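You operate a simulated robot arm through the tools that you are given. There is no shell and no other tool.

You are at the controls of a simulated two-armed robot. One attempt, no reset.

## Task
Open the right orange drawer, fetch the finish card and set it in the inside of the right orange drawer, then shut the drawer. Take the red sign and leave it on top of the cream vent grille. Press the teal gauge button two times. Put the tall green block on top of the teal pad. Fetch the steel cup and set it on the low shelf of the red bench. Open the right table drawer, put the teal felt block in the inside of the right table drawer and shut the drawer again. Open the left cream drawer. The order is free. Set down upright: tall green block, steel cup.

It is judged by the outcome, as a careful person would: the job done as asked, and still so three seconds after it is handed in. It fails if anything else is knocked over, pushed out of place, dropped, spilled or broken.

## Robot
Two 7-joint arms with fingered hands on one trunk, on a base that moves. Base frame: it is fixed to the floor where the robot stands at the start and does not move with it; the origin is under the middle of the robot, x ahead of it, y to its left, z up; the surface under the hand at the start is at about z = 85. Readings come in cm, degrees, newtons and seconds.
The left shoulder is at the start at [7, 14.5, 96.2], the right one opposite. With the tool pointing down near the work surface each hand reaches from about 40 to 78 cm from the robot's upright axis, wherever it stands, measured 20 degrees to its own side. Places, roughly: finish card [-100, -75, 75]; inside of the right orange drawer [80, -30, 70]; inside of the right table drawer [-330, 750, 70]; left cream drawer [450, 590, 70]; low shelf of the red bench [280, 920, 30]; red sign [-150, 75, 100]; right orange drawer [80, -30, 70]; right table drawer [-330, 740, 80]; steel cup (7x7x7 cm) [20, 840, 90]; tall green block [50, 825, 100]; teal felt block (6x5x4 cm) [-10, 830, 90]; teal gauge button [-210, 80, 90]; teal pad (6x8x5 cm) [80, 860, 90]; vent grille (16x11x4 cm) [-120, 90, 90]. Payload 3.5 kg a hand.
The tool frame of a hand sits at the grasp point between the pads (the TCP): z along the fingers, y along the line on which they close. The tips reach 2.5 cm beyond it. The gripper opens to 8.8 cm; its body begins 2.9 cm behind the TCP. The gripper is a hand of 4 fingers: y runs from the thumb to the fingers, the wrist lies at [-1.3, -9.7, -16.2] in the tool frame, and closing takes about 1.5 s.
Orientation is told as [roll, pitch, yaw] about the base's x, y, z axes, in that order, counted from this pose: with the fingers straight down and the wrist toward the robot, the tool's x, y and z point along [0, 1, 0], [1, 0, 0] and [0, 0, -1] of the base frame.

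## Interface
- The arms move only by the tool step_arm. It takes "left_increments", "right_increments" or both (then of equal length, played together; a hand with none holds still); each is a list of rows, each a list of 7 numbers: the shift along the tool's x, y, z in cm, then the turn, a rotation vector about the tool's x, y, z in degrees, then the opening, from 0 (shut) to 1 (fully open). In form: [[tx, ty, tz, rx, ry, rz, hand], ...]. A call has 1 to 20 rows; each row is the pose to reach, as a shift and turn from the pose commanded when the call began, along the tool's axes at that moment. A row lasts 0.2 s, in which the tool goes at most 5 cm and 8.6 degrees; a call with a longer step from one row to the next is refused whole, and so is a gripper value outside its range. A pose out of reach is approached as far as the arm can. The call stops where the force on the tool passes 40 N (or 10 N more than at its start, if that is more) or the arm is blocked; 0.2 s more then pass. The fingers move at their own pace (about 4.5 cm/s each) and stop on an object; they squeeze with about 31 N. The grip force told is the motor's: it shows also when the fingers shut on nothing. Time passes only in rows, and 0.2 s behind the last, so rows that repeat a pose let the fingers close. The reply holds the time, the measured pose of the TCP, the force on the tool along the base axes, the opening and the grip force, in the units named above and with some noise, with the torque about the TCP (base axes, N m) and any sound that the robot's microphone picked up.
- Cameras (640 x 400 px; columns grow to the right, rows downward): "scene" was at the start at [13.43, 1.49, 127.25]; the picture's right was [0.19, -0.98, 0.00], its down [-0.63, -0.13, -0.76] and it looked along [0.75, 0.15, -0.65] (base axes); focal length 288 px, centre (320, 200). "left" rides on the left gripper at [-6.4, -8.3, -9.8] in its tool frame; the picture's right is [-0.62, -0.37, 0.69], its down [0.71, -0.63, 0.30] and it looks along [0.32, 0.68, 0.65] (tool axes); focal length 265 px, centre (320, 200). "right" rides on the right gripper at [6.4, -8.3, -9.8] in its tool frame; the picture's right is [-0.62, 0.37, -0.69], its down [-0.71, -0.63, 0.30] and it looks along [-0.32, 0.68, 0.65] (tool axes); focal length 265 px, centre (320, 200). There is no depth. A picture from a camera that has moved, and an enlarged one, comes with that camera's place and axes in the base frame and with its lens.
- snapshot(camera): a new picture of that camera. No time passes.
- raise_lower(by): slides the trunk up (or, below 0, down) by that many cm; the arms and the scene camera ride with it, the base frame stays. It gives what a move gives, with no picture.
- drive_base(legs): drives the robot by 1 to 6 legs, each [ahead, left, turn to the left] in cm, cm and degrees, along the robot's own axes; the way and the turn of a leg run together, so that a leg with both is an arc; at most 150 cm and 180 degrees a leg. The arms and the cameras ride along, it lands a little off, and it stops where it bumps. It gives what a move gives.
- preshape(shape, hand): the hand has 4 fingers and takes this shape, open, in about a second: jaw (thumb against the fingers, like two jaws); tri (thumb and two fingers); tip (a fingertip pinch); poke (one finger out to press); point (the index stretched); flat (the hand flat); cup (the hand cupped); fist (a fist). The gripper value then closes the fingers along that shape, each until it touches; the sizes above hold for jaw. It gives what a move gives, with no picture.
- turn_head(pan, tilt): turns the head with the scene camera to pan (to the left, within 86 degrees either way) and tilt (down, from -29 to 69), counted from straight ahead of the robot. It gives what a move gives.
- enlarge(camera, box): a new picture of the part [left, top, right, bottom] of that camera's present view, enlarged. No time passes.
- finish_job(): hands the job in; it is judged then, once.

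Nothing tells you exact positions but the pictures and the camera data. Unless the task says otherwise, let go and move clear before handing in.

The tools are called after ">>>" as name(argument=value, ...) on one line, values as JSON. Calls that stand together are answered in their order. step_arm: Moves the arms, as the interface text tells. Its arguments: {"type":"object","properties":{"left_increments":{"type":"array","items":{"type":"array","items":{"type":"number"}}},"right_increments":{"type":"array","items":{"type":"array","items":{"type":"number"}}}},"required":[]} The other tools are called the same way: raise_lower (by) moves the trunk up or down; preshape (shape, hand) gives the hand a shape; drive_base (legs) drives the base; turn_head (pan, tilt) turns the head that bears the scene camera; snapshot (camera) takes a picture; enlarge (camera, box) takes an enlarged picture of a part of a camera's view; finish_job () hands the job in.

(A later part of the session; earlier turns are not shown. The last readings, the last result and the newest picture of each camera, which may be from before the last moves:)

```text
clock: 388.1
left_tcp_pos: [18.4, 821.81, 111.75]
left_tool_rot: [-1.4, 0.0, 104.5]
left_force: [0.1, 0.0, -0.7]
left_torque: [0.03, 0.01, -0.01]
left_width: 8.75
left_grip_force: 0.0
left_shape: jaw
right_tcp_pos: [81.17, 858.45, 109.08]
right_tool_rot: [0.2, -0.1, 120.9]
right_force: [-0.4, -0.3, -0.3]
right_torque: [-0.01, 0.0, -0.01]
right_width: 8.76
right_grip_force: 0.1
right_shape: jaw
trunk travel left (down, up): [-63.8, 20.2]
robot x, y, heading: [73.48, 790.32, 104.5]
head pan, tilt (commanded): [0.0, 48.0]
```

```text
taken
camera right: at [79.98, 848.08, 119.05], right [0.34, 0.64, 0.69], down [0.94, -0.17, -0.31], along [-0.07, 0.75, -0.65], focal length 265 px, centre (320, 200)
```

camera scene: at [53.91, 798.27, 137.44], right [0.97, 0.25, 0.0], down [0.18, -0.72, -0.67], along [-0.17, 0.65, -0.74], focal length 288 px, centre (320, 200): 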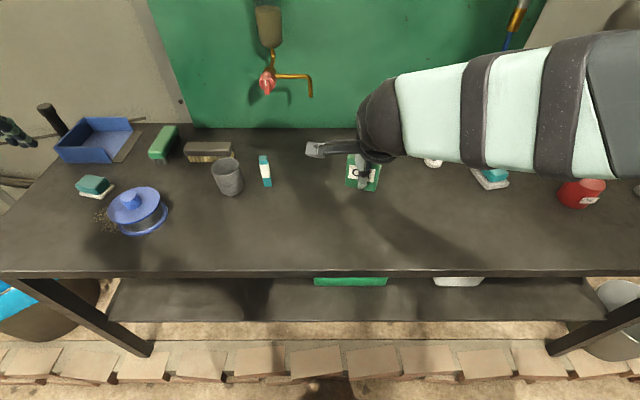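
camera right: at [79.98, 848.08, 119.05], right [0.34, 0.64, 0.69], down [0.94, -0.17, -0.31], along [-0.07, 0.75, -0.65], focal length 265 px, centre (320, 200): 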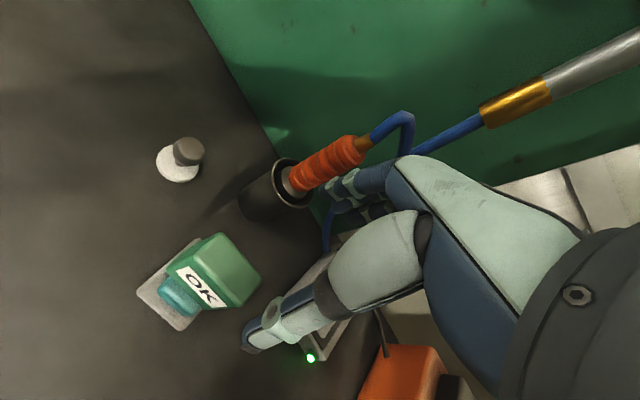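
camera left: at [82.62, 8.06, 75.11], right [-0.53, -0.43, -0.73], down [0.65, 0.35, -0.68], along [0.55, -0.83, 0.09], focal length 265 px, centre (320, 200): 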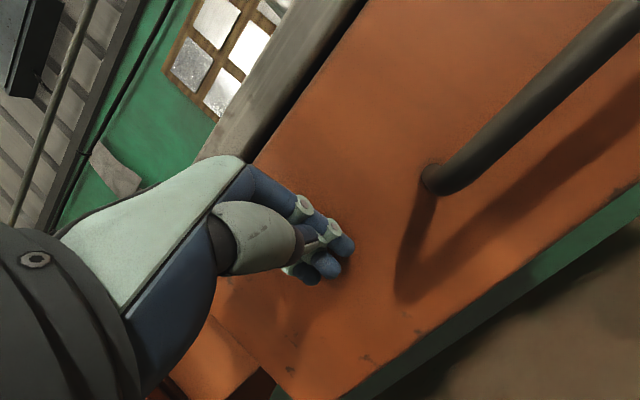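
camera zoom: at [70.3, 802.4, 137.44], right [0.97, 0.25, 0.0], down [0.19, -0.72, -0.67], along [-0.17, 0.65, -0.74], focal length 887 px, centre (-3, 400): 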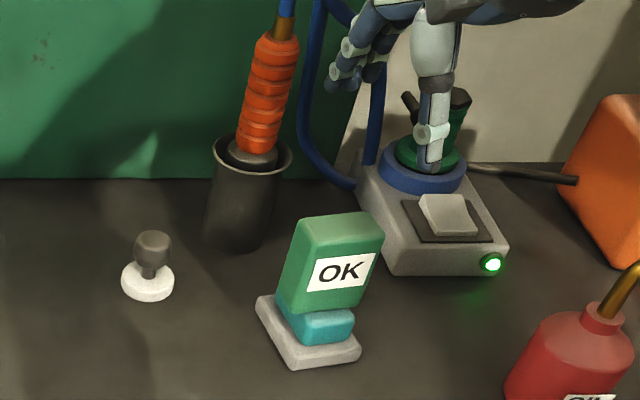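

The green block stands upright on the teal pad. Next I'll slide the base left so the cup is ahead of the right hand and the felt block ahead of the left.

>>> step_arm(right_increments=[[0, -2, -2, 0, 0, 0, 1], [0, -5, -4, 0, 0, 0, 1], [0, -8, -5, 0, 0, 0, 1], [0, -10, -5, 0, 0, 0, 1], [0, -10, -5, 0, 0, 0, 1]])

>>> drive_base(legs=[[0, 50, 0]])

>>> snapshot(camera="scene")

>>> snapshot(camera="right")

>>> snapshot(camera="left")

```text
clock: 389.3
left_tcp_pos: [18.31, 821.91, 111.8]
left_tool_rot: [-1.4, 0.1, 104.5]
left_force: [-0.5, -0.3, 0.5]
left_torque: [0.01, -0.01, 0.02]
left_width: 8.78
left_grip_force: 0.1
left_shape: jaw
right_tcp_pos: [86.49, 849.87, 114.21]
right_tool_rot: [0.1, 0.0, 120.9]
right_force: [-0.6, 0.0, -0.4]
right_torque: [-0.01, 0.0, 0.0]
right_width: 8.8
right_grip_force: 0.1
right_shape: jaw
trunk travel left (down, up): [-63.8, 20.2]
robot x, y, heading: [73.12, 790.17, 104.2]
head pan, tilt (commanded): [0.0, 48.0]
```

```text
clock: 392.2
left_tcp_pos: [-29.47, 809.31, 111.77]
left_tool_rot: [-1.2, -0.1, 104.7]
left_force: [0.3, 0.7, -0.5]
left_torque: [0.0, 0.01, 0.0]
left_width: 8.76
left_grip_force: 0.0
left_shape: jaw
right_tcp_pos: [38.7, 837.49, 114.12]
right_tool_rot: [0.2, -0.1, 121.1]
right_force: [-0.5, 0.4, 0.1]
right_torque: [0.01, 0.01, -0.02]
right_width: 8.78
right_grip_force: 0.0
right_shape: jaw
trunk travel left (down, up): [-63.8, 20.2]
robot x, y, heading: [25.68, 777.76, 105.1]
head pan, tilt (commanded): [0.0, 48.0]
```

```text
taken
camera scene: at [22.55, 790.0, 137.44], right [0.97, 0.25, 0.0], down [0.19, -0.72, -0.67], along [-0.17, 0.65, -0.74], focal length 288 px, centre (320, 200)
```

scene: 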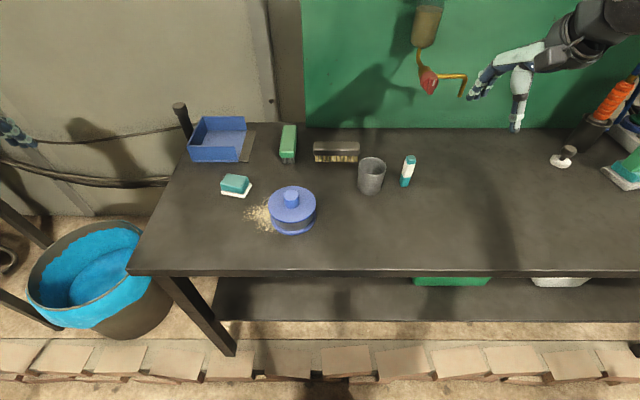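

```text
taken
camera right: at [37.48, 827.15, 124.19], right [0.34, 0.64, 0.69], down [0.94, -0.17, -0.31], along [-0.08, 0.75, -0.65], focal length 265 px, centre (320, 200)
```

right: 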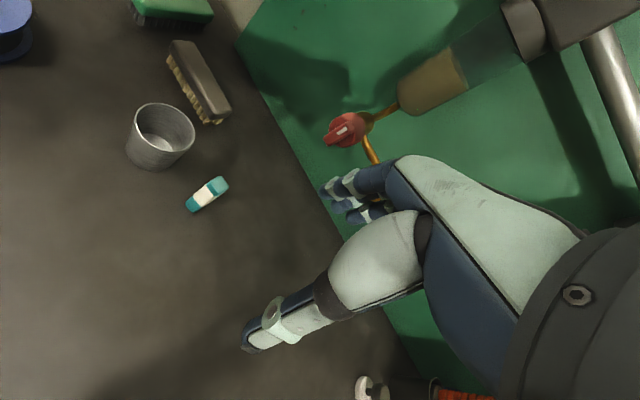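

```text
taken
camera left: at [-21.23, 802.85, 121.68], right [0.71, -0.19, -0.68], down [-0.52, -0.79, -0.32], along [-0.47, 0.58, -0.66], focal length 265 px, centre (320, 200)
```

left: 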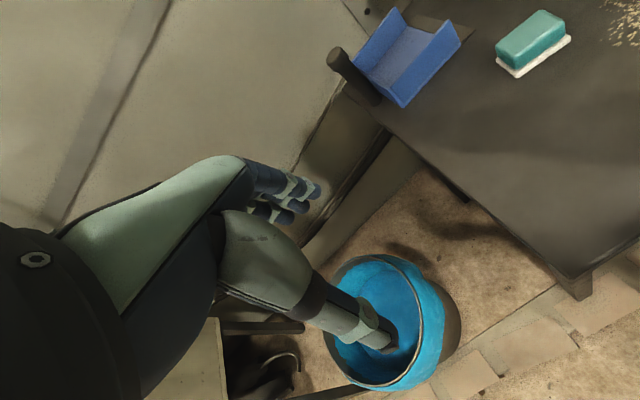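

A clear view now. I'll zoom on the cup and the felt block.

>>> enlarge(camera="scene", box=[330, 130, 430, 210])

>>> enlarge(camera="right", box=[110, 30, 250, 220])

>>> enlarge(camera="scene", box=[200, 150, 330, 240])

>>> enlarge(camera="left", box=[470, 0, 640, 100])

```text
5.00 times, centred on (380, 170) of scene
camera zoom: at [22.55, 790.0, 137.44], right [0.97, 0.25, 0.0], down [0.19, -0.72, -0.67], along [-0.17, 0.65, -0.74], focal length 1442 px, centre (20, 350)
```

zoom: 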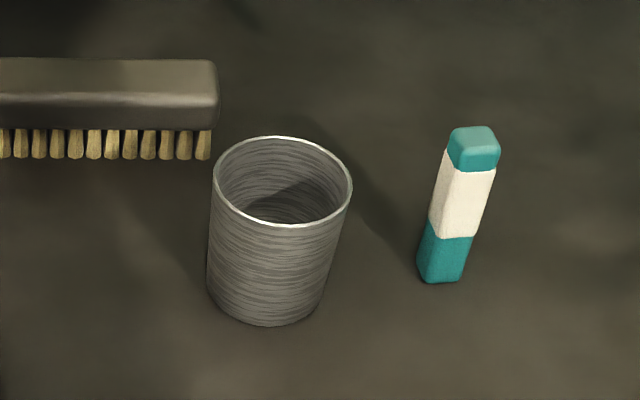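

```text
2.11 times, centred on (180, 125) of right
camera zoom: at [37.48, 827.15, 124.19], right [0.34, 0.64, 0.69], down [0.94, -0.17, -0.31], along [-0.08, 0.75, -0.65], focal length 559 px, centre (615, 358)
```

zoom: 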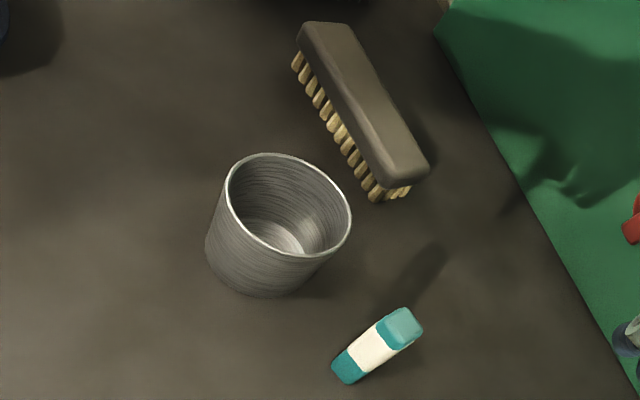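

```text
4.44 times, centred on (265, 195) of scene
camera zoom: at [22.55, 790.0, 137.44], right [0.97, 0.25, 0.0], down [0.19, -0.72, -0.67], along [-0.17, 0.65, -0.74], focal length 1281 px, centre (564, 222)
```

zoom: 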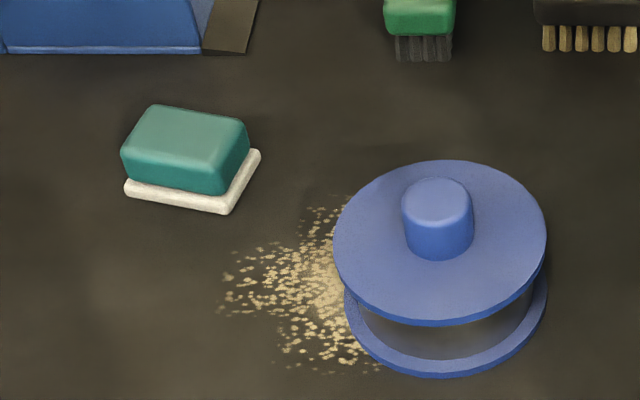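

```text
3.76 times, centred on (555, 50) of left
camera zoom: at [-21.23, 802.85, 121.68], right [0.71, -0.19, -0.68], down [-0.52, -0.79, -0.32], along [-0.47, 0.58, -0.66], focal length 999 px, centre (-565, 765)
```

zoom: 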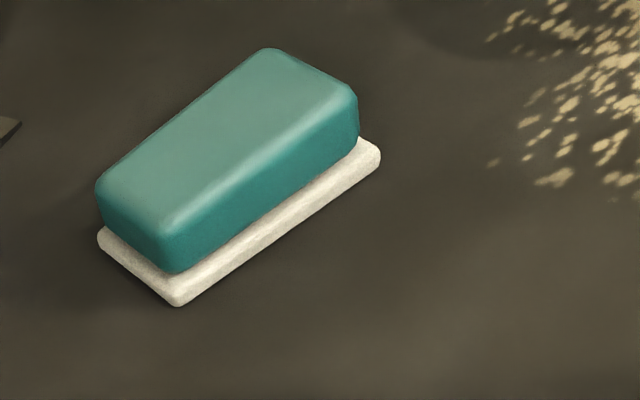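

Cup centre (21.5, 839.7), rim at z≈95, with a thin standing stick to its right and a brush behind. I'll approach with the hand turned to yaw 128° so that thumb and fingers avoid both.

>>> step_arm(right_increments=[[2.7, 2.2, 0, 0, 0, -1.4, 1], [5.4, 4.3, 0, 0, 0, -2.8, 1], [8.2, 6.5, 0, 0, 0, -4.2, 1], [10.9, 8.6, 0, 0, 0, -5.6, 1], [13.6, 10.8, 0, 0, 0, -7, 1], [13.6, 10.8, 3, 0, 0, -7, 1], [13.6, 10.8, 6, 0, 0, -7, 1], [13.6, 10.8, 9, 0, 0, -7, 1], [13.6, 10.8, 12, 0, 0, -7, 1], [13.6, 10.8, 12, 0, 0, -7, 1]])

>>> snapshot(camera="right")

>>> enlarge(camera="scene", box=[310, 100, 450, 220])

```text
clock: 394.4
left_tcp_pos: [-29.52, 809.22, 111.73]
left_tool_rot: [-1.4, 0.0, 104.7]
left_force: [-0.4, 0.0, -1.2]
left_torque: [0.04, 0.02, 0.02]
left_width: 8.78
left_grip_force: 0.1
left_shape: jaw
right_tcp_pos: [21.38, 839.57, 102.3]
right_tool_rot: [0.0, 0.0, 128.1]
right_force: [0.0, 0.3, 0.1]
right_torque: [-0.01, 0.01, 0.02]
right_width: 8.75
right_grip_force: 0.0
right_shape: jaw
trunk travel left (down, up): [-63.8, 20.2]
robot x, y, heading: [26.04, 777.65, 104.8]
head pan, tilt (commanded): [0.0, 48.0]
```

```text
taken
camera right: at [21.46, 829.18, 112.17], right [0.26, 0.67, 0.69], down [0.95, -0.06, -0.31], along [-0.17, 0.74, -0.65], focal length 265 px, centre (320, 200)
```

right: 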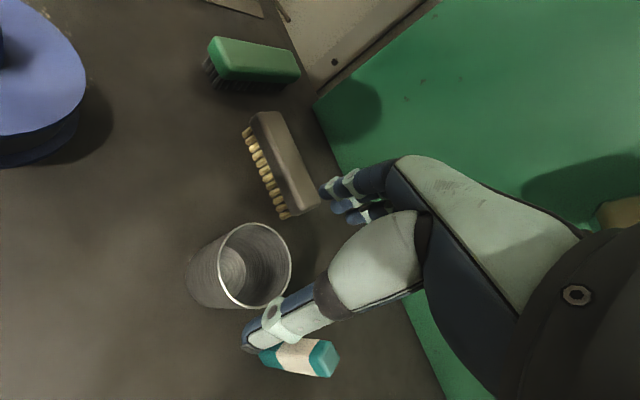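

```text
3.33 times, centred on (380, 160) of scene
camera zoom: at [22.48, 789.94, 137.45], right [0.97, 0.25, 0.0], down [0.19, -0.72, -0.67], along [-0.17, 0.65, -0.74], focal length 961 px, centre (120, 333)
```

zoom: 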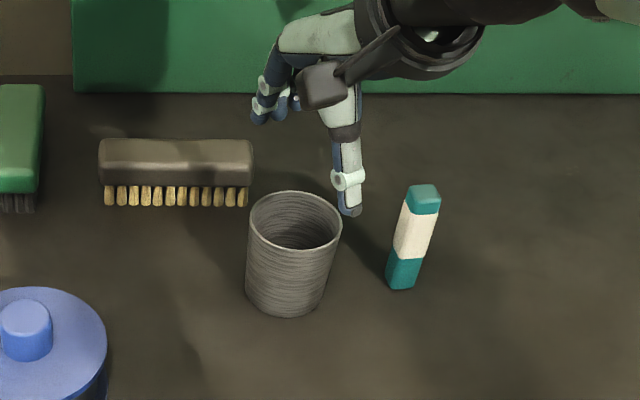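

The thumb and fingers clear the stick and brush. I'll lower around the cup.

>>> step_arm(right_increments=[[0.1, 0.1, 2.5, 0, 0, 0, 1], [0.1, 0.1, 5, 0, 0, 0, 1], [0.1, 0.1, 7, 0, 0, 0, 1], [0.1, 0.1, 8.5, 0, 0, 0, 1], [0.1, 0.1, 9.7, 0, 0, 0, 1], [0.1, 0.1, 9.7, 0, 0, 0, 1]])

>>> snapshot(camera="right")

>>> enlarge(camera="scene", box=[310, 100, 450, 220])

```text
clock: 395.8
left_tcp_pos: [-29.55, 809.27, 111.78]
left_tool_rot: [-1.3, -0.2, 104.6]
left_force: [-0.4, -0.6, -0.8]
left_torque: [-0.01, 0.0, -0.03]
left_width: 8.75
left_grip_force: 0.0
left_shape: jaw
right_tcp_pos: [21.36, 839.72, 92.56]
right_tool_rot: [0.1, -0.2, 128.1]
right_force: [-0.6, -0.1, 2.7]
right_torque: [-0.03, 0.03, -0.01]
right_width: 8.79
right_grip_force: 0.1
right_shape: jaw
trunk travel left (down, up): [-63.8, 20.2]
robot x, y, heading: [25.79, 777.8, 104.6]
head pan, tilt (commanded): [0.0, 48.0]
```

```text
taken
camera right: at [21.36, 829.3, 102.54], right [0.26, 0.67, 0.69], down [0.95, -0.06, -0.31], along [-0.17, 0.74, -0.65], focal length 265 px, centre (320, 200)
```

right: 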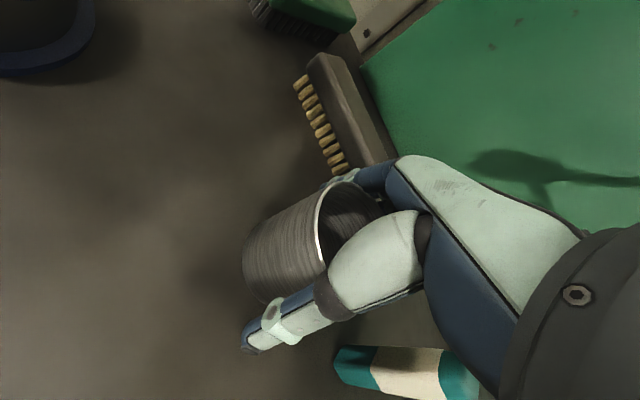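

```text
3.33 times, centred on (380, 160) of scene
camera zoom: at [22.48, 789.94, 137.45], right [0.97, 0.25, 0.0], down [0.19, -0.72, -0.67], along [-0.17, 0.65, -0.74], focal length 961 px, centre (120, 333)
```

zoom: 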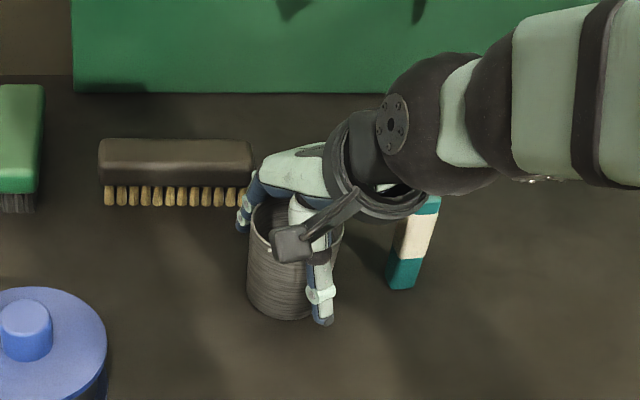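

The cup is between thumb and fingers. I'll close gently.

>>> step_arm(right_increments=[[0, 0, -0.2, 0, 0, 0, 0.8], [0, 0, -0.2, 0, 0, 0, 0.6], [0, 0, -0.2, 0, 0, 0, 0.3], [0, 0, -0.2, 0, 0, 0, 0], [0, 0, -0.2, 0, 0, 0, 0], [0, 0, -0.2, 0, 0, 0, 0], [0, 0, -0.2, 0, 0, 0, 0]])

>>> snapshot(camera="right")

>>> enlarge(camera="scene", box=[310, 100, 450, 220])

```text
clock: 397.4
left_tcp_pos: [-29.53, 809.26, 111.73]
left_tool_rot: [-1.4, 0.0, 104.7]
left_force: [-0.6, -0.3, 0.1]
left_torque: [0.02, 0.03, -0.01]
left_width: 8.79
left_grip_force: 0.1
left_shape: jaw
right_tcp_pos: [21.28, 839.84, 92.9]
right_tool_rot: [0.1, 0.0, 128.2]
right_force: [-0.7, 0.9, 0.9]
right_torque: [0.09, -0.01, -0.02]
right_width: 4.79
right_grip_force: 30.5
right_shape: jaw
trunk travel left (down, up): [-63.8, 20.2]
robot x, y, heading: [25.63, 777.69, 104.8]
head pan, tilt (commanded): [0.0, 48.0]
```

```text
taken
camera right: at [21.33, 829.29, 102.75], right [0.26, 0.67, 0.69], down [0.95, -0.06, -0.31], along [-0.17, 0.74, -0.65], focal length 265 px, centre (320, 200)
```

right: 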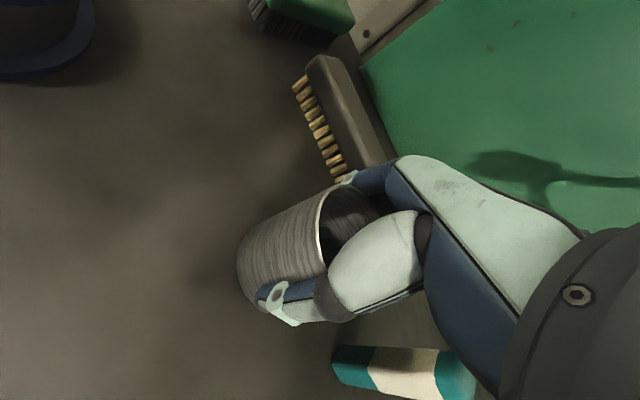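

```text
3.33 times, centred on (380, 160) of scene
camera zoom: at [22.48, 789.97, 137.44], right [0.97, 0.25, 0.0], down [0.19, -0.72, -0.67], along [-0.17, 0.65, -0.74], focal length 961 px, centre (120, 333)
```

zoom: 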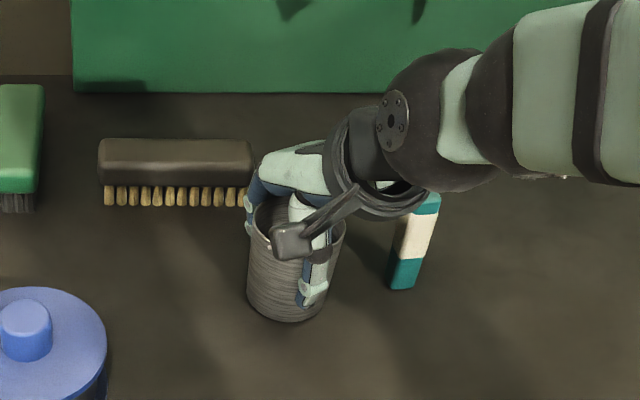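

The cup is gripped. I'll lift it straight up.

>>> step_arm(right_increments=[[0, 0, -1.5, 0, 0, 0, 0], [0, 0, -4, 0, 0, 0, 0], [0, 0, -7, 0, 0, 0, 0], [0, 0, -10, 0, 0, 0, 0], [0, 0, -13, 0, 0, 0, 0], [0, 0, -16, 0, 0, 0, 0], [0, 0, -16, 0, 0, 0, 0]])

>>> snapshot(camera="right")

>>> snapshot(camera="scene")

```text
clock: 399.0
left_tcp_pos: [-29.57, 809.21, 111.6]
left_tool_rot: [-1.4, 0.0, 104.7]
left_force: [-0.4, -0.2, 0.0]
left_torque: [0.04, 0.01, 0.0]
left_width: 8.76
left_grip_force: 0.1
left_shape: jaw
right_tcp_pos: [21.44, 839.78, 108.78]
right_tool_rot: [0.2, 0.0, 128.1]
right_force: [-0.4, -0.7, -1.6]
right_torque: [0.01, 0.02, -0.01]
right_width: 4.69
right_grip_force: 31.4
right_shape: jaw
trunk travel left (down, up): [-63.8, 20.2]
robot x, y, heading: [25.48, 777.6, 104.8]
head pan, tilt (commanded): [0.0, 48.0]
```

```text
taken
camera right: at [21.43, 829.43, 118.85], right [0.26, 0.67, 0.69], down [0.95, -0.06, -0.31], along [-0.17, 0.74, -0.65], focal length 265 px, centre (320, 200)
```

right: 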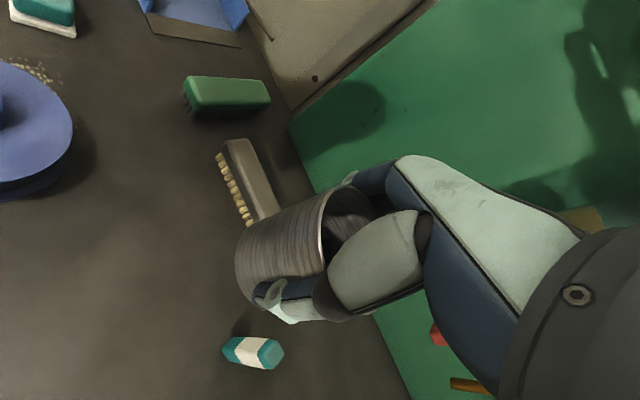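

```text
taken
camera scene: at [22.48, 790.03, 137.43], right [0.97, 0.25, 0.0], down [0.19, -0.72, -0.67], along [-0.17, 0.65, -0.74], focal length 288 px, centre (320, 200)
```

scene: 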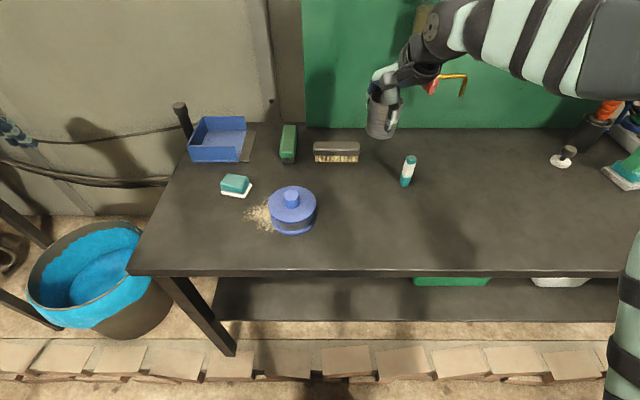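

The cup is held upright. Now the felt block: centred at (-8.6, 831.4), about 5.8×4.6 cm. I'll bring the left hand above it.

>>> step_arm(left_increments=[[-3, 1.8, 0, 0, 0.4, 1.5, 1], [-6, 3.7, 0, 0, 0.8, 3, 1], [-9, 5.6, 0, 0, 1.4, 4.5, 1], [-12, 7.5, 0, 0, 1.4, 6, 1], [-15, 9.4, 0, 0, 1.4, 7.5, 1], [-18, 11.2, 0, 0, 1.4, 9, 1], [-21, 13.1, 0, 0, 1.4, 10.5, 1], [-24, 15, 0, 0, 1.4, 12.2, 1], [-25.9, 16.2, 1, 0, 1.4, 12.2, 1], [-25.9, 16.2, 4, 0, 1.4, 12.2, 1], [-25.9, 16.2, 7, 0, 1.4, 12.2, 1], [-25.9, 16.2, 9, 0, 1.4, 12.2, 1], [-25.9, 16.2, 9, 0, 1.4, 12.2, 1]])

>>> snapshot(camera="left")

>>> enlarge(camera="scene", box=[180, 110, 340, 240])

```text
clock: 401.8
left_tcp_pos: [-8.43, 831.55, 103.26]
left_tool_rot: [0.1, -0.1, 92.5]
left_force: [-0.3, -0.1, -0.5]
left_torque: [0.01, 0.01, 0.0]
left_width: 8.78
left_grip_force: 0.0
left_shape: jaw
right_tcp_pos: [21.25, 839.87, 108.95]
right_tool_rot: [0.0, 0.0, 128.2]
right_force: [0.6, 0.2, -0.9]
right_torque: [0.03, -0.02, -0.04]
right_width: 4.71
right_grip_force: 30.1
right_shape: jaw
trunk travel left (down, up): [-63.8, 20.2]
robot x, y, heading: [25.96, 777.7, 104.8]
head pan, tilt (commanded): [0.0, 48.0]
```

```text
taken
camera left: at [-1.49, 823.56, 113.09], right [0.63, -0.34, -0.69], down [-0.69, -0.66, -0.31], along [-0.35, 0.67, -0.65], focal length 265 px, centre (320, 200)
```

left: 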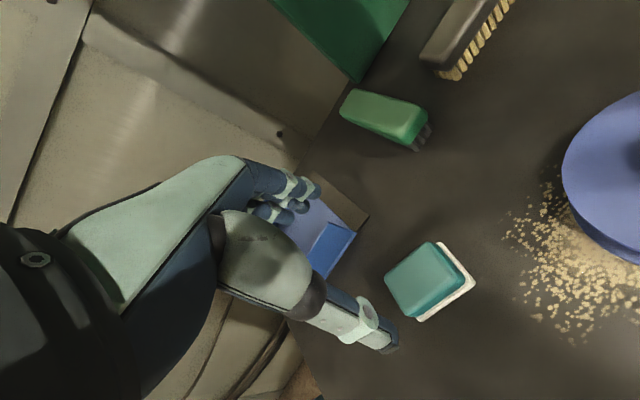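

```text
3.08 times, centred on (260, 175) of scene
camera zoom: at [22.49, 789.97, 137.44], right [0.97, 0.25, 0.0], down [0.19, -0.72, -0.67], along [-0.17, 0.65, -0.74], focal length 887 px, centre (505, 277)
```

zoom: 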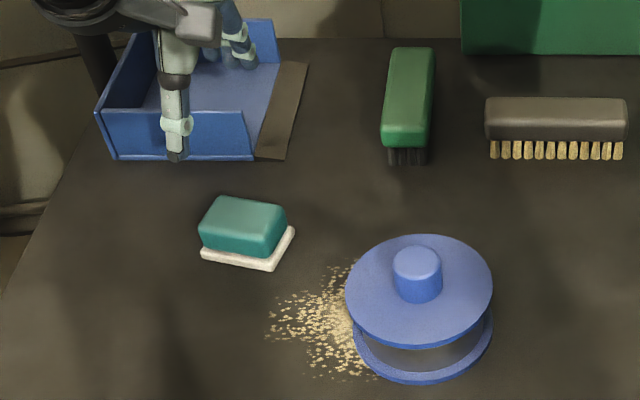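

The hand is over the felt block. I'll lower it to grip height, easing the last bit.

>>> step_arm(left_increments=[[0, -0.6, 2.5, 0, 0, 0, 1], [0, -0.6, 5, 0, 0, 0, 1], [0, -0.6, 7.5, 0, 0, 0, 1], [0, -0.6, 10, 0, 0, 0, 1], [0, -0.6, 11.5, 0, 0, 0, 1], [0, -0.6, 12.2, 0, 0, 0, 1], [0, -0.6, 12.2, 0, 0, 0, 1]])

>>> snapshot(camera="left")

>>> enlarge(camera="scene", box=[180, 110, 340, 240])

```text
clock: 403.4
left_tcp_pos: [-8.41, 831.04, 91.12]
left_tool_rot: [0.1, -0.2, 92.5]
left_force: [0.1, 0.5, 0.2]
left_torque: [0.0, 0.01, -0.04]
left_width: 8.8
left_grip_force: 0.0
left_shape: jaw
right_tcp_pos: [21.29, 839.73, 108.8]
right_tool_rot: [0.1, 0.0, 128.1]
right_force: [0.0, -0.9, -0.5]
right_torque: [0.0, 0.0, 0.01]
right_width: 4.71
right_grip_force: 30.7
right_shape: jaw
trunk travel left (down, up): [-63.8, 20.2]
robot x, y, heading: [26.02, 777.33, 104.8]
head pan, tilt (commanded): [0.0, 48.0]
```

```text
taken
camera left: at [-1.47, 822.99, 100.87], right [0.63, -0.34, -0.69], down [-0.69, -0.66, -0.31], along [-0.35, 0.67, -0.65], focal length 265 px, centre (320, 200)
```

left: 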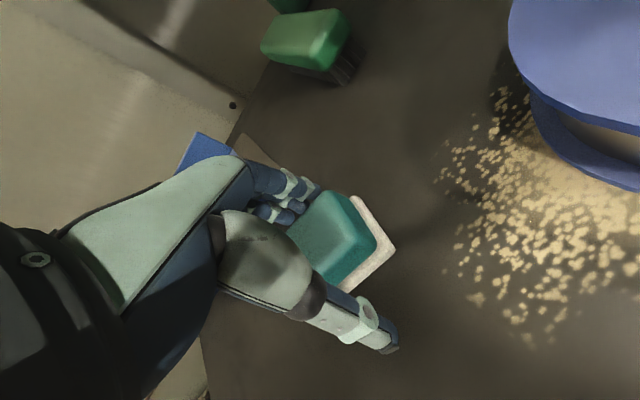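

```text
3.08 times, centred on (260, 175) of scene
camera zoom: at [22.49, 790.0, 137.44], right [0.97, 0.25, 0.0], down [0.19, -0.72, -0.67], along [-0.17, 0.65, -0.74], focal length 887 px, centre (505, 277)
```

zoom: 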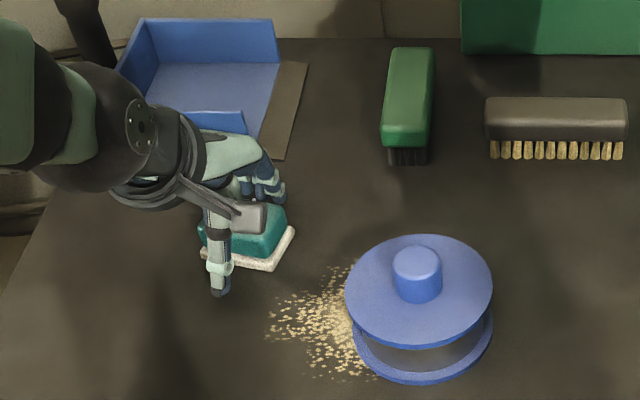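

The block lies between thumb and fingers. I'll close.

>>> step_arm(left_increments=[[0, 0, 0, 0, 0, 0, 0.8], [0, 0, 0, 0, 0, 0, 0.5], [0, 0, 0, 0, 0, 0, 0.2], [0, 0, 0, 0, 0, 0, 0], [0, 0, 0, 0, 0, 0, 0], [0, 0, 0, 0, 0, 0, 0], [0, 0, 0, 0, 0, 0, 0]])

>>> snapshot(camera="left")

>>> enlarge(camera="scene", box=[180, 110, 340, 240])

```text
clock: 405.0
left_tcp_pos: [-8.27, 830.86, 91.04]
left_tool_rot: [0.1, -0.2, 92.4]
left_force: [0.1, 0.6, 0.2]
left_torque: [-0.04, 0.01, 0.02]
left_width: 3.91
left_grip_force: 31.2
left_shape: jaw
right_tcp_pos: [21.34, 839.86, 108.88]
right_tool_rot: [0.1, 0.1, 128.1]
right_force: [0.0, -0.3, -1.2]
right_torque: [-0.01, 0.01, 0.02]
right_width: 4.69
right_grip_force: 31.2
right_shape: jaw
trunk travel left (down, up): [-63.8, 20.2]
robot x, y, heading: [26.02, 777.87, 104.8]
head pan, tilt (commanded): [0.0, 48.0]
```

```text
taken
camera left: at [-1.48, 823.0, 100.89], right [0.63, -0.34, -0.69], down [-0.69, -0.66, -0.31], along [-0.35, 0.67, -0.65], focal length 265 px, centre (320, 200)
```

left: 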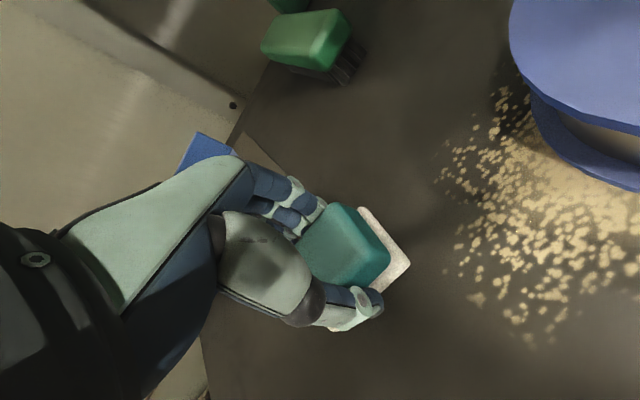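

```text
3.08 times, centred on (260, 175) of scene
camera zoom: at [22.48, 790.01, 137.44], right [0.97, 0.25, 0.0], down [0.19, -0.72, -0.67], along [-0.17, 0.65, -0.74], focal length 887 px, centre (505, 277)
```

zoom: 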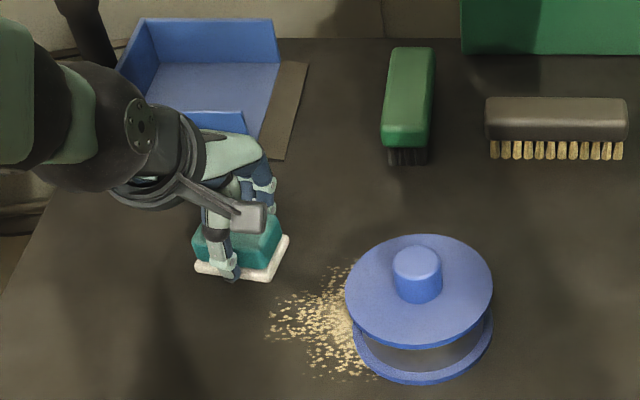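

Gripped (3.9 cm). I'll lift it straight up.

>>> step_arm(left_increments=[[0, 0, -1.5, 0, 0, 0, 0], [0, 0, -4, 0, 0, 0, 0], [0, 0, -7, 0, 0, 0, 0], [0, 0, -10, 0, 0, 0, 0], [0, 0, -13, 0, 0, 0, 0], [0, 0, -16, 0, 0, 0, 0], [0, 0, -16, 0, 0, 0, 0]])

>>> snapshot(camera="left")

>>> snapshot(camera="scene")

```text
clock: 406.6
left_tcp_pos: [-8.28, 831.02, 107.23]
left_tool_rot: [0.1, -0.3, 92.5]
left_force: [-0.7, -0.7, -0.5]
left_torque: [0.05, 0.0, 0.0]
left_width: 3.86
left_grip_force: 31.0
left_shape: jaw
right_tcp_pos: [21.39, 839.97, 108.82]
right_tool_rot: [0.3, 0.1, 128.1]
right_force: [0.9, 0.4, -0.7]
right_torque: [0.0, -0.03, -0.04]
right_width: 4.68
right_grip_force: 30.9
right_shape: jaw
trunk travel left (down, up): [-63.8, 20.2]
robot x, y, heading: [25.55, 777.82, 104.7]
head pan, tilt (commanded): [0.0, 48.0]
```

```text
taken
camera left: at [-1.21, 823.04, 116.97], right [0.63, -0.34, -0.69], down [-0.69, -0.66, -0.31], along [-0.35, 0.67, -0.65], focal length 265 px, centre (320, 200)
```

left: 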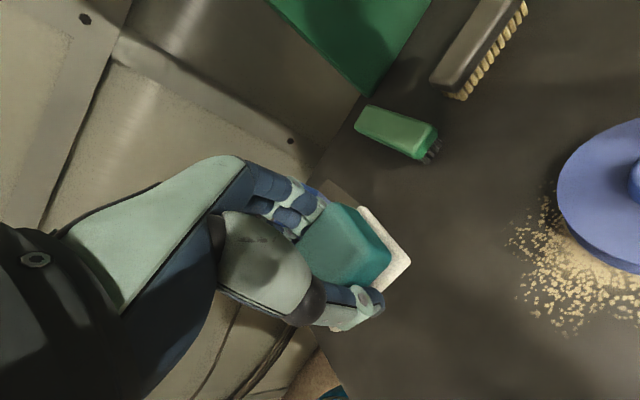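

```text
taken
camera scene: at [22.46, 790.06, 137.43], right [0.97, 0.25, 0.0], down [0.19, -0.72, -0.67], along [-0.17, 0.65, -0.74], focal length 288 px, centre (320, 200)
```

scene: 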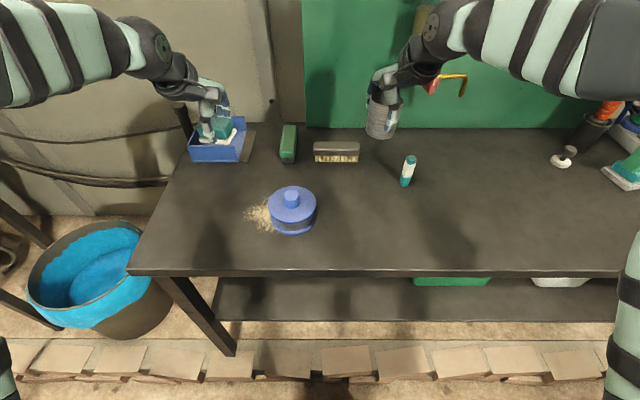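

Both objects are held: cup in the right, felt block in the left. I'll back away from the table, tuck the left hand, and head east to the red bench.

>>> raise_lower(by=8)

>>> drive_base(legs=[[-36, 0, -0.3]])

>>> step_arm(left_increments=[[1.8, -2.3, 0, 0, 0, -1.2, 0], [3.6, -4.5, 0, 0, 0, -2.4, 0], [5.4, -6.7, 0, 0, 0, -3.6, 0], [7.2, -9, 0, 0, 0, -4.8, 0], [9, -11.2, 0, 0, 0, -6, 0], [10.8, -13.4, 0, 0, 0, -7.2, 0], [12.6, -15.6, 0, 0, 0, -8.4, 0], [14.4, -17.8, 0, 0, 0, -9.6, 0], [16.2, -20, 0, 0, 0, -10.8, 0], [17.7, -22.3, 0, 0, 0, -12.2, 0], [17.7, -22.3, 0, 0, 0, -12.2, 0]])

>>> snapshot(camera="scene")

```text
clock: 407.7
left_tcp_pos: [-8.16, 830.95, 115.12]
left_tool_rot: [0.2, -0.2, 92.5]
left_force: [-0.2, 0.5, -1.1]
left_torque: [0.0, 0.0, -0.01]
left_width: 3.87
left_grip_force: 31.7
left_shape: jaw
right_tcp_pos: [21.24, 839.9, 116.82]
right_tool_rot: [0.2, 0.1, 128.1]
right_force: [0.2, 0.4, -0.5]
right_torque: [0.0, 0.0, 0.01]
right_width: 4.69
right_grip_force: 31.1
right_shape: jaw
trunk travel left (down, up): [-71.8, 12.2]
robot x, y, heading: [25.15, 777.64, 104.9]
head pan, tilt (commanded): [0.0, 48.0]
```

```text
clock: 410.0
left_tcp_pos: [1.14, 796.89, 115.08]
left_tool_rot: [-0.1, -0.1, 92.0]
left_force: [0.1, 0.6, -1.1]
left_torque: [0.03, -0.01, 0.0]
left_width: 3.87
left_grip_force: 30.9
left_shape: jaw
right_tcp_pos: [30.69, 805.56, 116.71]
right_tool_rot: [0.2, 0.1, 127.6]
right_force: [-0.3, -0.3, -0.8]
right_torque: [-0.01, -0.01, 0.02]
right_width: 4.72
right_grip_force: 31.1
right_shape: jaw
trunk travel left (down, up): [-71.8, 12.2]
robot x, y, heading: [34.5, 743.54, 104.2]
head pan, tilt (commanded): [0.0, 48.0]
```

```text
clock: 412.4
left_tcp_pos: [-15.62, 773.91, 115.11]
left_tool_rot: [0.0, -0.2, 104.2]
left_force: [-0.8, 0.6, -0.5]
left_torque: [0.0, -0.01, 0.01]
left_width: 3.87
left_grip_force: 30.7
left_shape: jaw
right_tcp_pos: [30.77, 805.38, 116.83]
right_tool_rot: [0.1, 0.0, 127.5]
right_force: [0.3, -0.3, -0.6]
right_torque: [0.0, 0.0, -0.02]
right_width: 4.69
right_grip_force: 31.1
right_shape: jaw
trunk travel left (down, up): [-71.8, 12.2]
robot x, y, heading: [34.29, 742.81, 104.2]
head pan, tilt (commanded): [0.0, 48.0]
```

```text
taken
camera scene: at [31.47, 755.58, 145.44], right [0.97, 0.24, 0.0], down [0.18, -0.72, -0.67], along [-0.16, 0.65, -0.74], focal length 288 px, centre (320, 200)
```

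scene: 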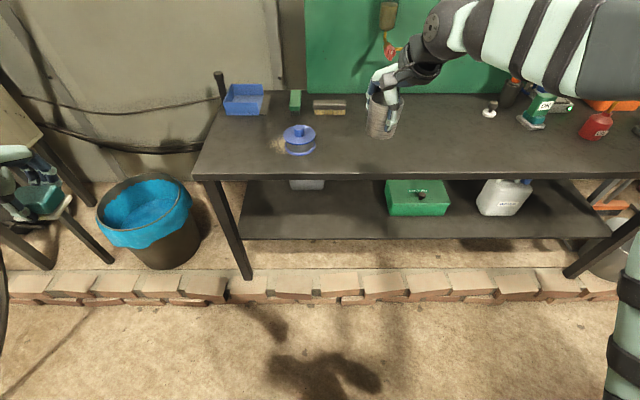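

I'll strafe right along the platform to the red bench.

>>> drive_base(legs=[[0, -130, 0.2], [0, -130, 0]])

>>> turn_head(pan=0, tilt=45)

>>> snapshot(camera="scene")

```text
clock: 425.1
left_tcp_pos: [234.94, 838.96, 115.11]
left_tool_rot: [0.0, -0.2, 105.6]
left_force: [0.1, 0.5, -1.1]
left_torque: [-0.02, 0.05, 0.04]
left_width: 3.87
left_grip_force: 31.0
left_shape: jaw
right_tcp_pos: [280.54, 871.7, 116.83]
right_tool_rot: [0.1, 0.1, 128.8]
right_force: [0.9, -0.5, -1.0]
right_torque: [-0.02, -0.01, -0.01]
right_width: 4.7
right_grip_force: 30.8
right_shape: jaw
trunk travel left (down, up): [-71.8, 12.2]
robot x, y, heading: [285.4, 809.66, 105.5]
head pan, tilt (commanded): [0.0, 48.0]
```

```text
clock: 425.7
left_tcp_pos: [234.92, 838.91, 115.11]
left_tool_rot: [0.0, -0.2, 105.6]
left_force: [0.1, 0.4, -0.7]
left_torque: [-0.02, -0.02, -0.04]
left_width: 3.89
left_grip_force: 31.2
left_shape: jaw
right_tcp_pos: [280.53, 871.63, 116.91]
right_tool_rot: [0.1, 0.0, 129.0]
right_force: [-0.1, -1.6, 0.0]
right_torque: [-0.02, 0.03, 0.01]
right_width: 4.69
right_grip_force: 30.5
right_shape: jaw
trunk travel left (down, up): [-71.8, 12.2]
robot x, y, heading: [286.09, 809.22, 105.8]
head pan, tilt (commanded): [0.0, 45.0]
```

```text
taken
camera scene: at [282.34, 822.0, 145.85], right [0.96, 0.27, 0.0], down [0.19, -0.68, -0.71], along [-0.19, 0.68, -0.71], focal length 288 px, centre (320, 200)
```

scene: 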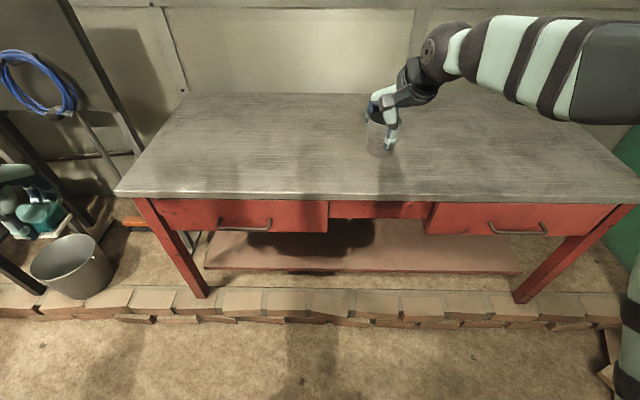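

The red bench's low shelf (front edge v≈792, z≈38) has its best clearance in the middle, where there's no drawer. I'll check the right elbow's position before lowering the arm in there.

>>> turn_head(pan=-45, tilt=35)

>>> snapshot(camera="scene")

>>> snapshot(camera="right")

```text
clock: 426.8
left_tcp_pos: [234.99, 838.96, 115.07]
left_tool_rot: [0.0, -0.2, 105.5]
left_force: [-1.1, -0.1, -0.7]
left_torque: [0.03, -0.01, 0.03]
left_width: 3.88
left_grip_force: 31.0
left_shape: jaw
right_tcp_pos: [280.54, 871.51, 116.8]
right_tool_rot: [0.1, 0.0, 128.8]
right_force: [0.3, 1.0, -0.8]
right_torque: [0.02, -0.01, 0.03]
right_width: 4.71
right_grip_force: 30.8
right_shape: jaw
trunk travel left (down, up): [-71.8, 12.2]
robot x, y, heading: [285.72, 809.14, 105.7]
head pan, tilt (commanded): [-45.0, 35.0]
```

```text
taken
camera scene: at [288.84, 821.83, 147.34], right [0.87, -0.49, 0.0], down [-0.28, -0.5, -0.82], along [0.4, 0.71, -0.57], focal length 288 px, centre (320, 200)
```

scene: 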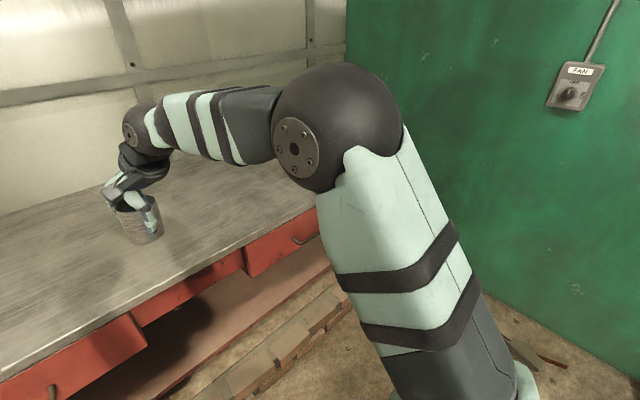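

```text
taken
camera right: at [280.81, 861.15, 126.81], right [0.25, 0.68, 0.69], down [0.95, -0.04, -0.31], along [-0.18, 0.73, -0.65], focal length 265 px, centre (320, 200)
```

right: 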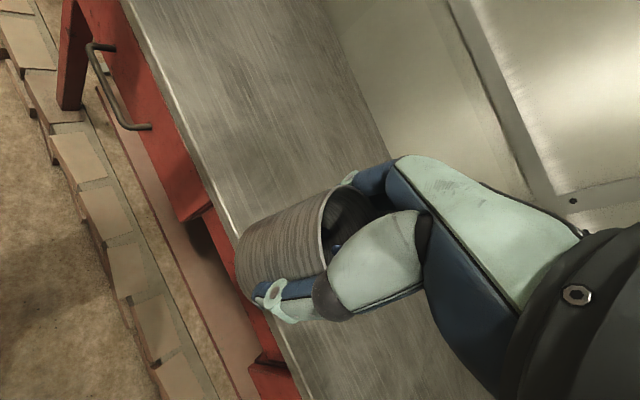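

The arm posture suits: forearm nearly level and elbow high. I'll back up a little, draw the left hand in, and lower the trunk so that the cup comes to shelf height in front of the bench.

>>> drive_base(legs=[[-14, 2, -1.3]])

>>> step_arm(left_increments=[[0, -1.5, 0, 0, 0, 0, 0], [0, -3, 0, 0, 0, 0, 0], [0, -4.5, 0, 0, 0, 0, 0], [0, -6, 0, 0, 0, 0, 0], [0, -6, 0, 0, 0, 0, 0]])

>>> raise_lower(by=-69)

>>> turn_head(pan=-15, tilt=20)

>>> snapshot(camera="scene")

>>> snapshot(camera="right")

```text
clock: 428.2
left_tcp_pos: [237.13, 826.53, 115.01]
left_tool_rot: [0.0, 0.1, 104.0]
left_force: [-0.2, -0.2, -0.7]
left_torque: [0.0, 0.0, 0.01]
left_width: 3.87
left_grip_force: 30.5
left_shape: jaw
right_tcp_pos: [283.51, 858.09, 116.69]
right_tool_rot: [0.2, 0.1, 127.6]
right_force: [0.2, 0.2, -0.4]
right_torque: [0.0, 0.01, -0.02]
right_width: 4.72
right_grip_force: 30.5
right_shape: jaw
trunk travel left (down, up): [-71.8, 12.2]
robot x, y, heading: [287.38, 795.25, 103.9]
head pan, tilt (commanded): [-45.0, 35.0]
```

```text
clock: 429.4
left_tcp_pos: [238.57, 820.49, 114.84]
left_tool_rot: [0.1, -0.1, 104.1]
left_force: [0.2, 0.3, -1.3]
left_torque: [-0.03, -0.01, 0.01]
left_width: 3.87
left_grip_force: 31.0
left_shape: jaw
right_tcp_pos: [283.61, 857.87, 116.77]
right_tool_rot: [0.2, 0.1, 127.5]
right_force: [0.1, -0.4, -0.1]
right_torque: [-0.01, 0.01, 0.0]
right_width: 4.69
right_grip_force: 31.0
right_shape: jaw
trunk travel left (down, up): [-71.8, 12.2]
robot x, y, heading: [287.09, 795.83, 104.1]
head pan, tilt (commanded): [-45.0, 35.0]
```

```text
refused: -69 is not a number from -40 to 40
```

```text
clock: 430.3
left_tcp_pos: [238.68, 820.54, 114.92]
left_tool_rot: [0.0, -0.2, 104.2]
left_force: [-0.1, 0.0, -1.3]
left_torque: [0.03, 0.01, 0.02]
left_width: 3.86
left_grip_force: 31.3
left_shape: jaw
right_tcp_pos: [283.63, 857.87, 116.8]
right_tool_rot: [0.3, 0.0, 127.5]
right_force: [0.2, -0.6, -1.0]
right_torque: [0.02, 0.0, 0.03]
right_width: 4.72
right_grip_force: 30.6
right_shape: jaw
trunk travel left (down, up): [-71.8, 12.2]
robot x, y, heading: [287.03, 795.43, 104.0]
head pan, tilt (commanded): [-15.0, 20.0]
```

```text
taken
camera scene: at [286.37, 809.63, 149.72], right [1.0, -0.02, 0.0], down [-0.01, -0.34, -0.94], along [0.02, 0.94, -0.34], focal length 288 px, centre (320, 200)
```

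scene: 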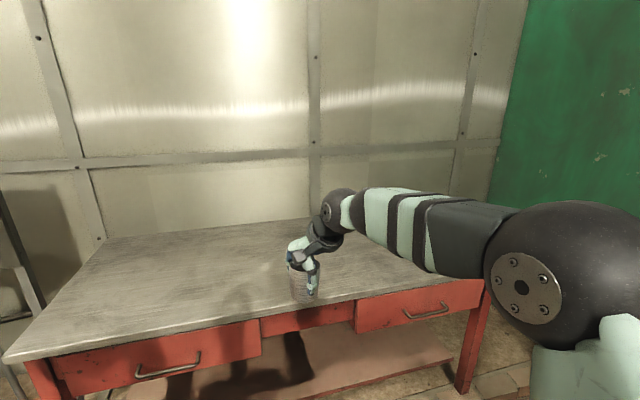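

```text
taken
camera right: at [283.64, 847.39, 126.79], right [0.27, 0.67, 0.69], down [0.95, -0.07, -0.31], along [-0.16, 0.74, -0.66], focal length 265 px, centre (320, 200)
```

right: 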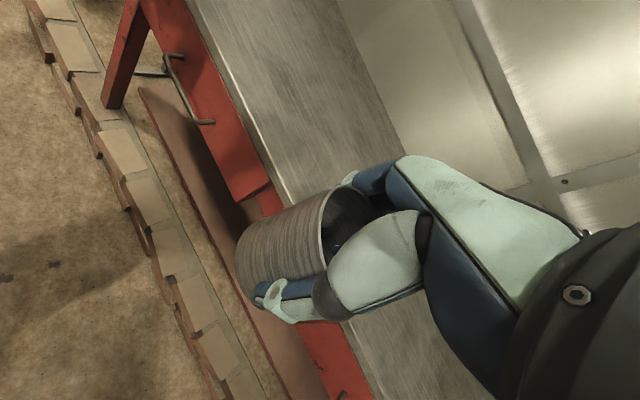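

I'll lower the trunk in two steps, staying well in front of the bench.

>>> raise_lower(by=-36)

>>> raise_lower(by=-33)

>>> turn_head(pan=0, tilt=10)

>>> snapshot(camera="scene")

>>> snapshot(camera="right")

```text
clock: 433.8
left_tcp_pos: [238.66, 820.53, 79.02]
left_tool_rot: [0.0, -0.2, 104.1]
left_force: [0.4, -0.5, -0.9]
left_torque: [0.05, 0.02, 0.01]
left_width: 3.86
left_grip_force: 31.4
left_shape: jaw
right_tcp_pos: [283.65, 857.73, 80.74]
right_tool_rot: [0.3, 0.0, 127.5]
right_force: [0.6, 1.2, -1.5]
right_torque: [0.0, 0.01, -0.01]
right_width: 4.68
right_grip_force: 31.0
right_shape: jaw
trunk travel left (down, up): [-35.8, 48.2]
robot x, y, heading: [287.01, 795.8, 104.2]
head pan, tilt (commanded): [-15.0, 20.0]
```

```text
clock: 437.1
left_tcp_pos: [238.65, 820.43, 45.96]
left_tool_rot: [0.0, -0.1, 104.1]
left_force: [-0.9, 0.2, -1.0]
left_torque: [-0.05, 0.01, 0.01]
left_width: 3.86
left_grip_force: 31.4
left_shape: jaw
right_tcp_pos: [283.71, 857.74, 47.87]
right_tool_rot: [0.1, 0.0, 127.5]
right_force: [-0.2, 0.1, -0.4]
right_torque: [0.0, -0.02, 0.0]
right_width: 4.68
right_grip_force: 31.3
right_shape: jaw
trunk travel left (down, up): [-2.8, 81.2]
robot x, y, heading: [287.3, 795.75, 104.3]
head pan, tilt (commanded): [-15.0, 20.0]
```

```text
clock: 437.8
left_tcp_pos: [238.56, 820.56, 46.03]
left_tool_rot: [0.1, -0.1, 104.1]
left_force: [-0.2, 0.2, -1.7]
left_torque: [0.01, -0.01, 0.01]
left_width: 3.87
left_grip_force: 30.9
left_shape: jaw
right_tcp_pos: [283.69, 857.73, 47.82]
right_tool_rot: [0.2, -0.1, 127.5]
right_force: [0.1, -0.1, 0.0]
right_torque: [0.0, 0.01, 0.03]
right_width: 4.69
right_grip_force: 31.3
right_shape: jaw
trunk travel left (down, up): [-2.8, 81.2]
robot x, y, heading: [287.53, 795.83, 104.3]
head pan, tilt (commanded): [0.0, 10.0]
```

```text
taken
camera scene: at [283.96, 809.33, 82.35], right [0.97, 0.24, 0.0], down [0.04, -0.17, -0.98], along [-0.24, 0.96, -0.17], focal length 288 px, centre (320, 200)
```

scene: 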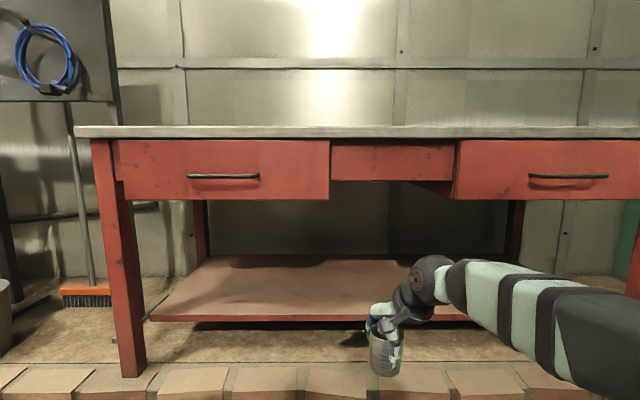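

```text
taken
camera right: at [283.64, 847.38, 57.78], right [0.27, 0.67, 0.69], down [0.95, -0.07, -0.31], along [-0.16, 0.74, -0.66], focal length 265 px, centre (320, 200)
```

right: 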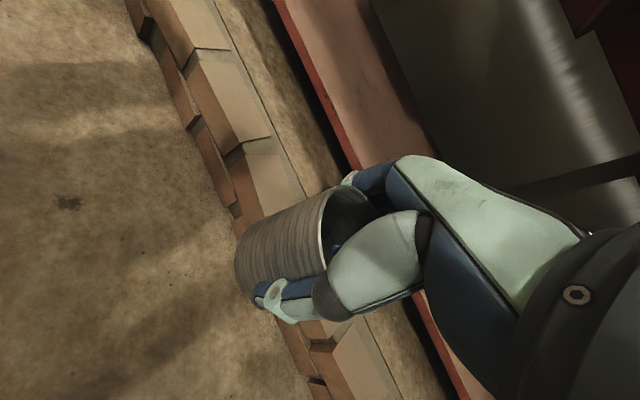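

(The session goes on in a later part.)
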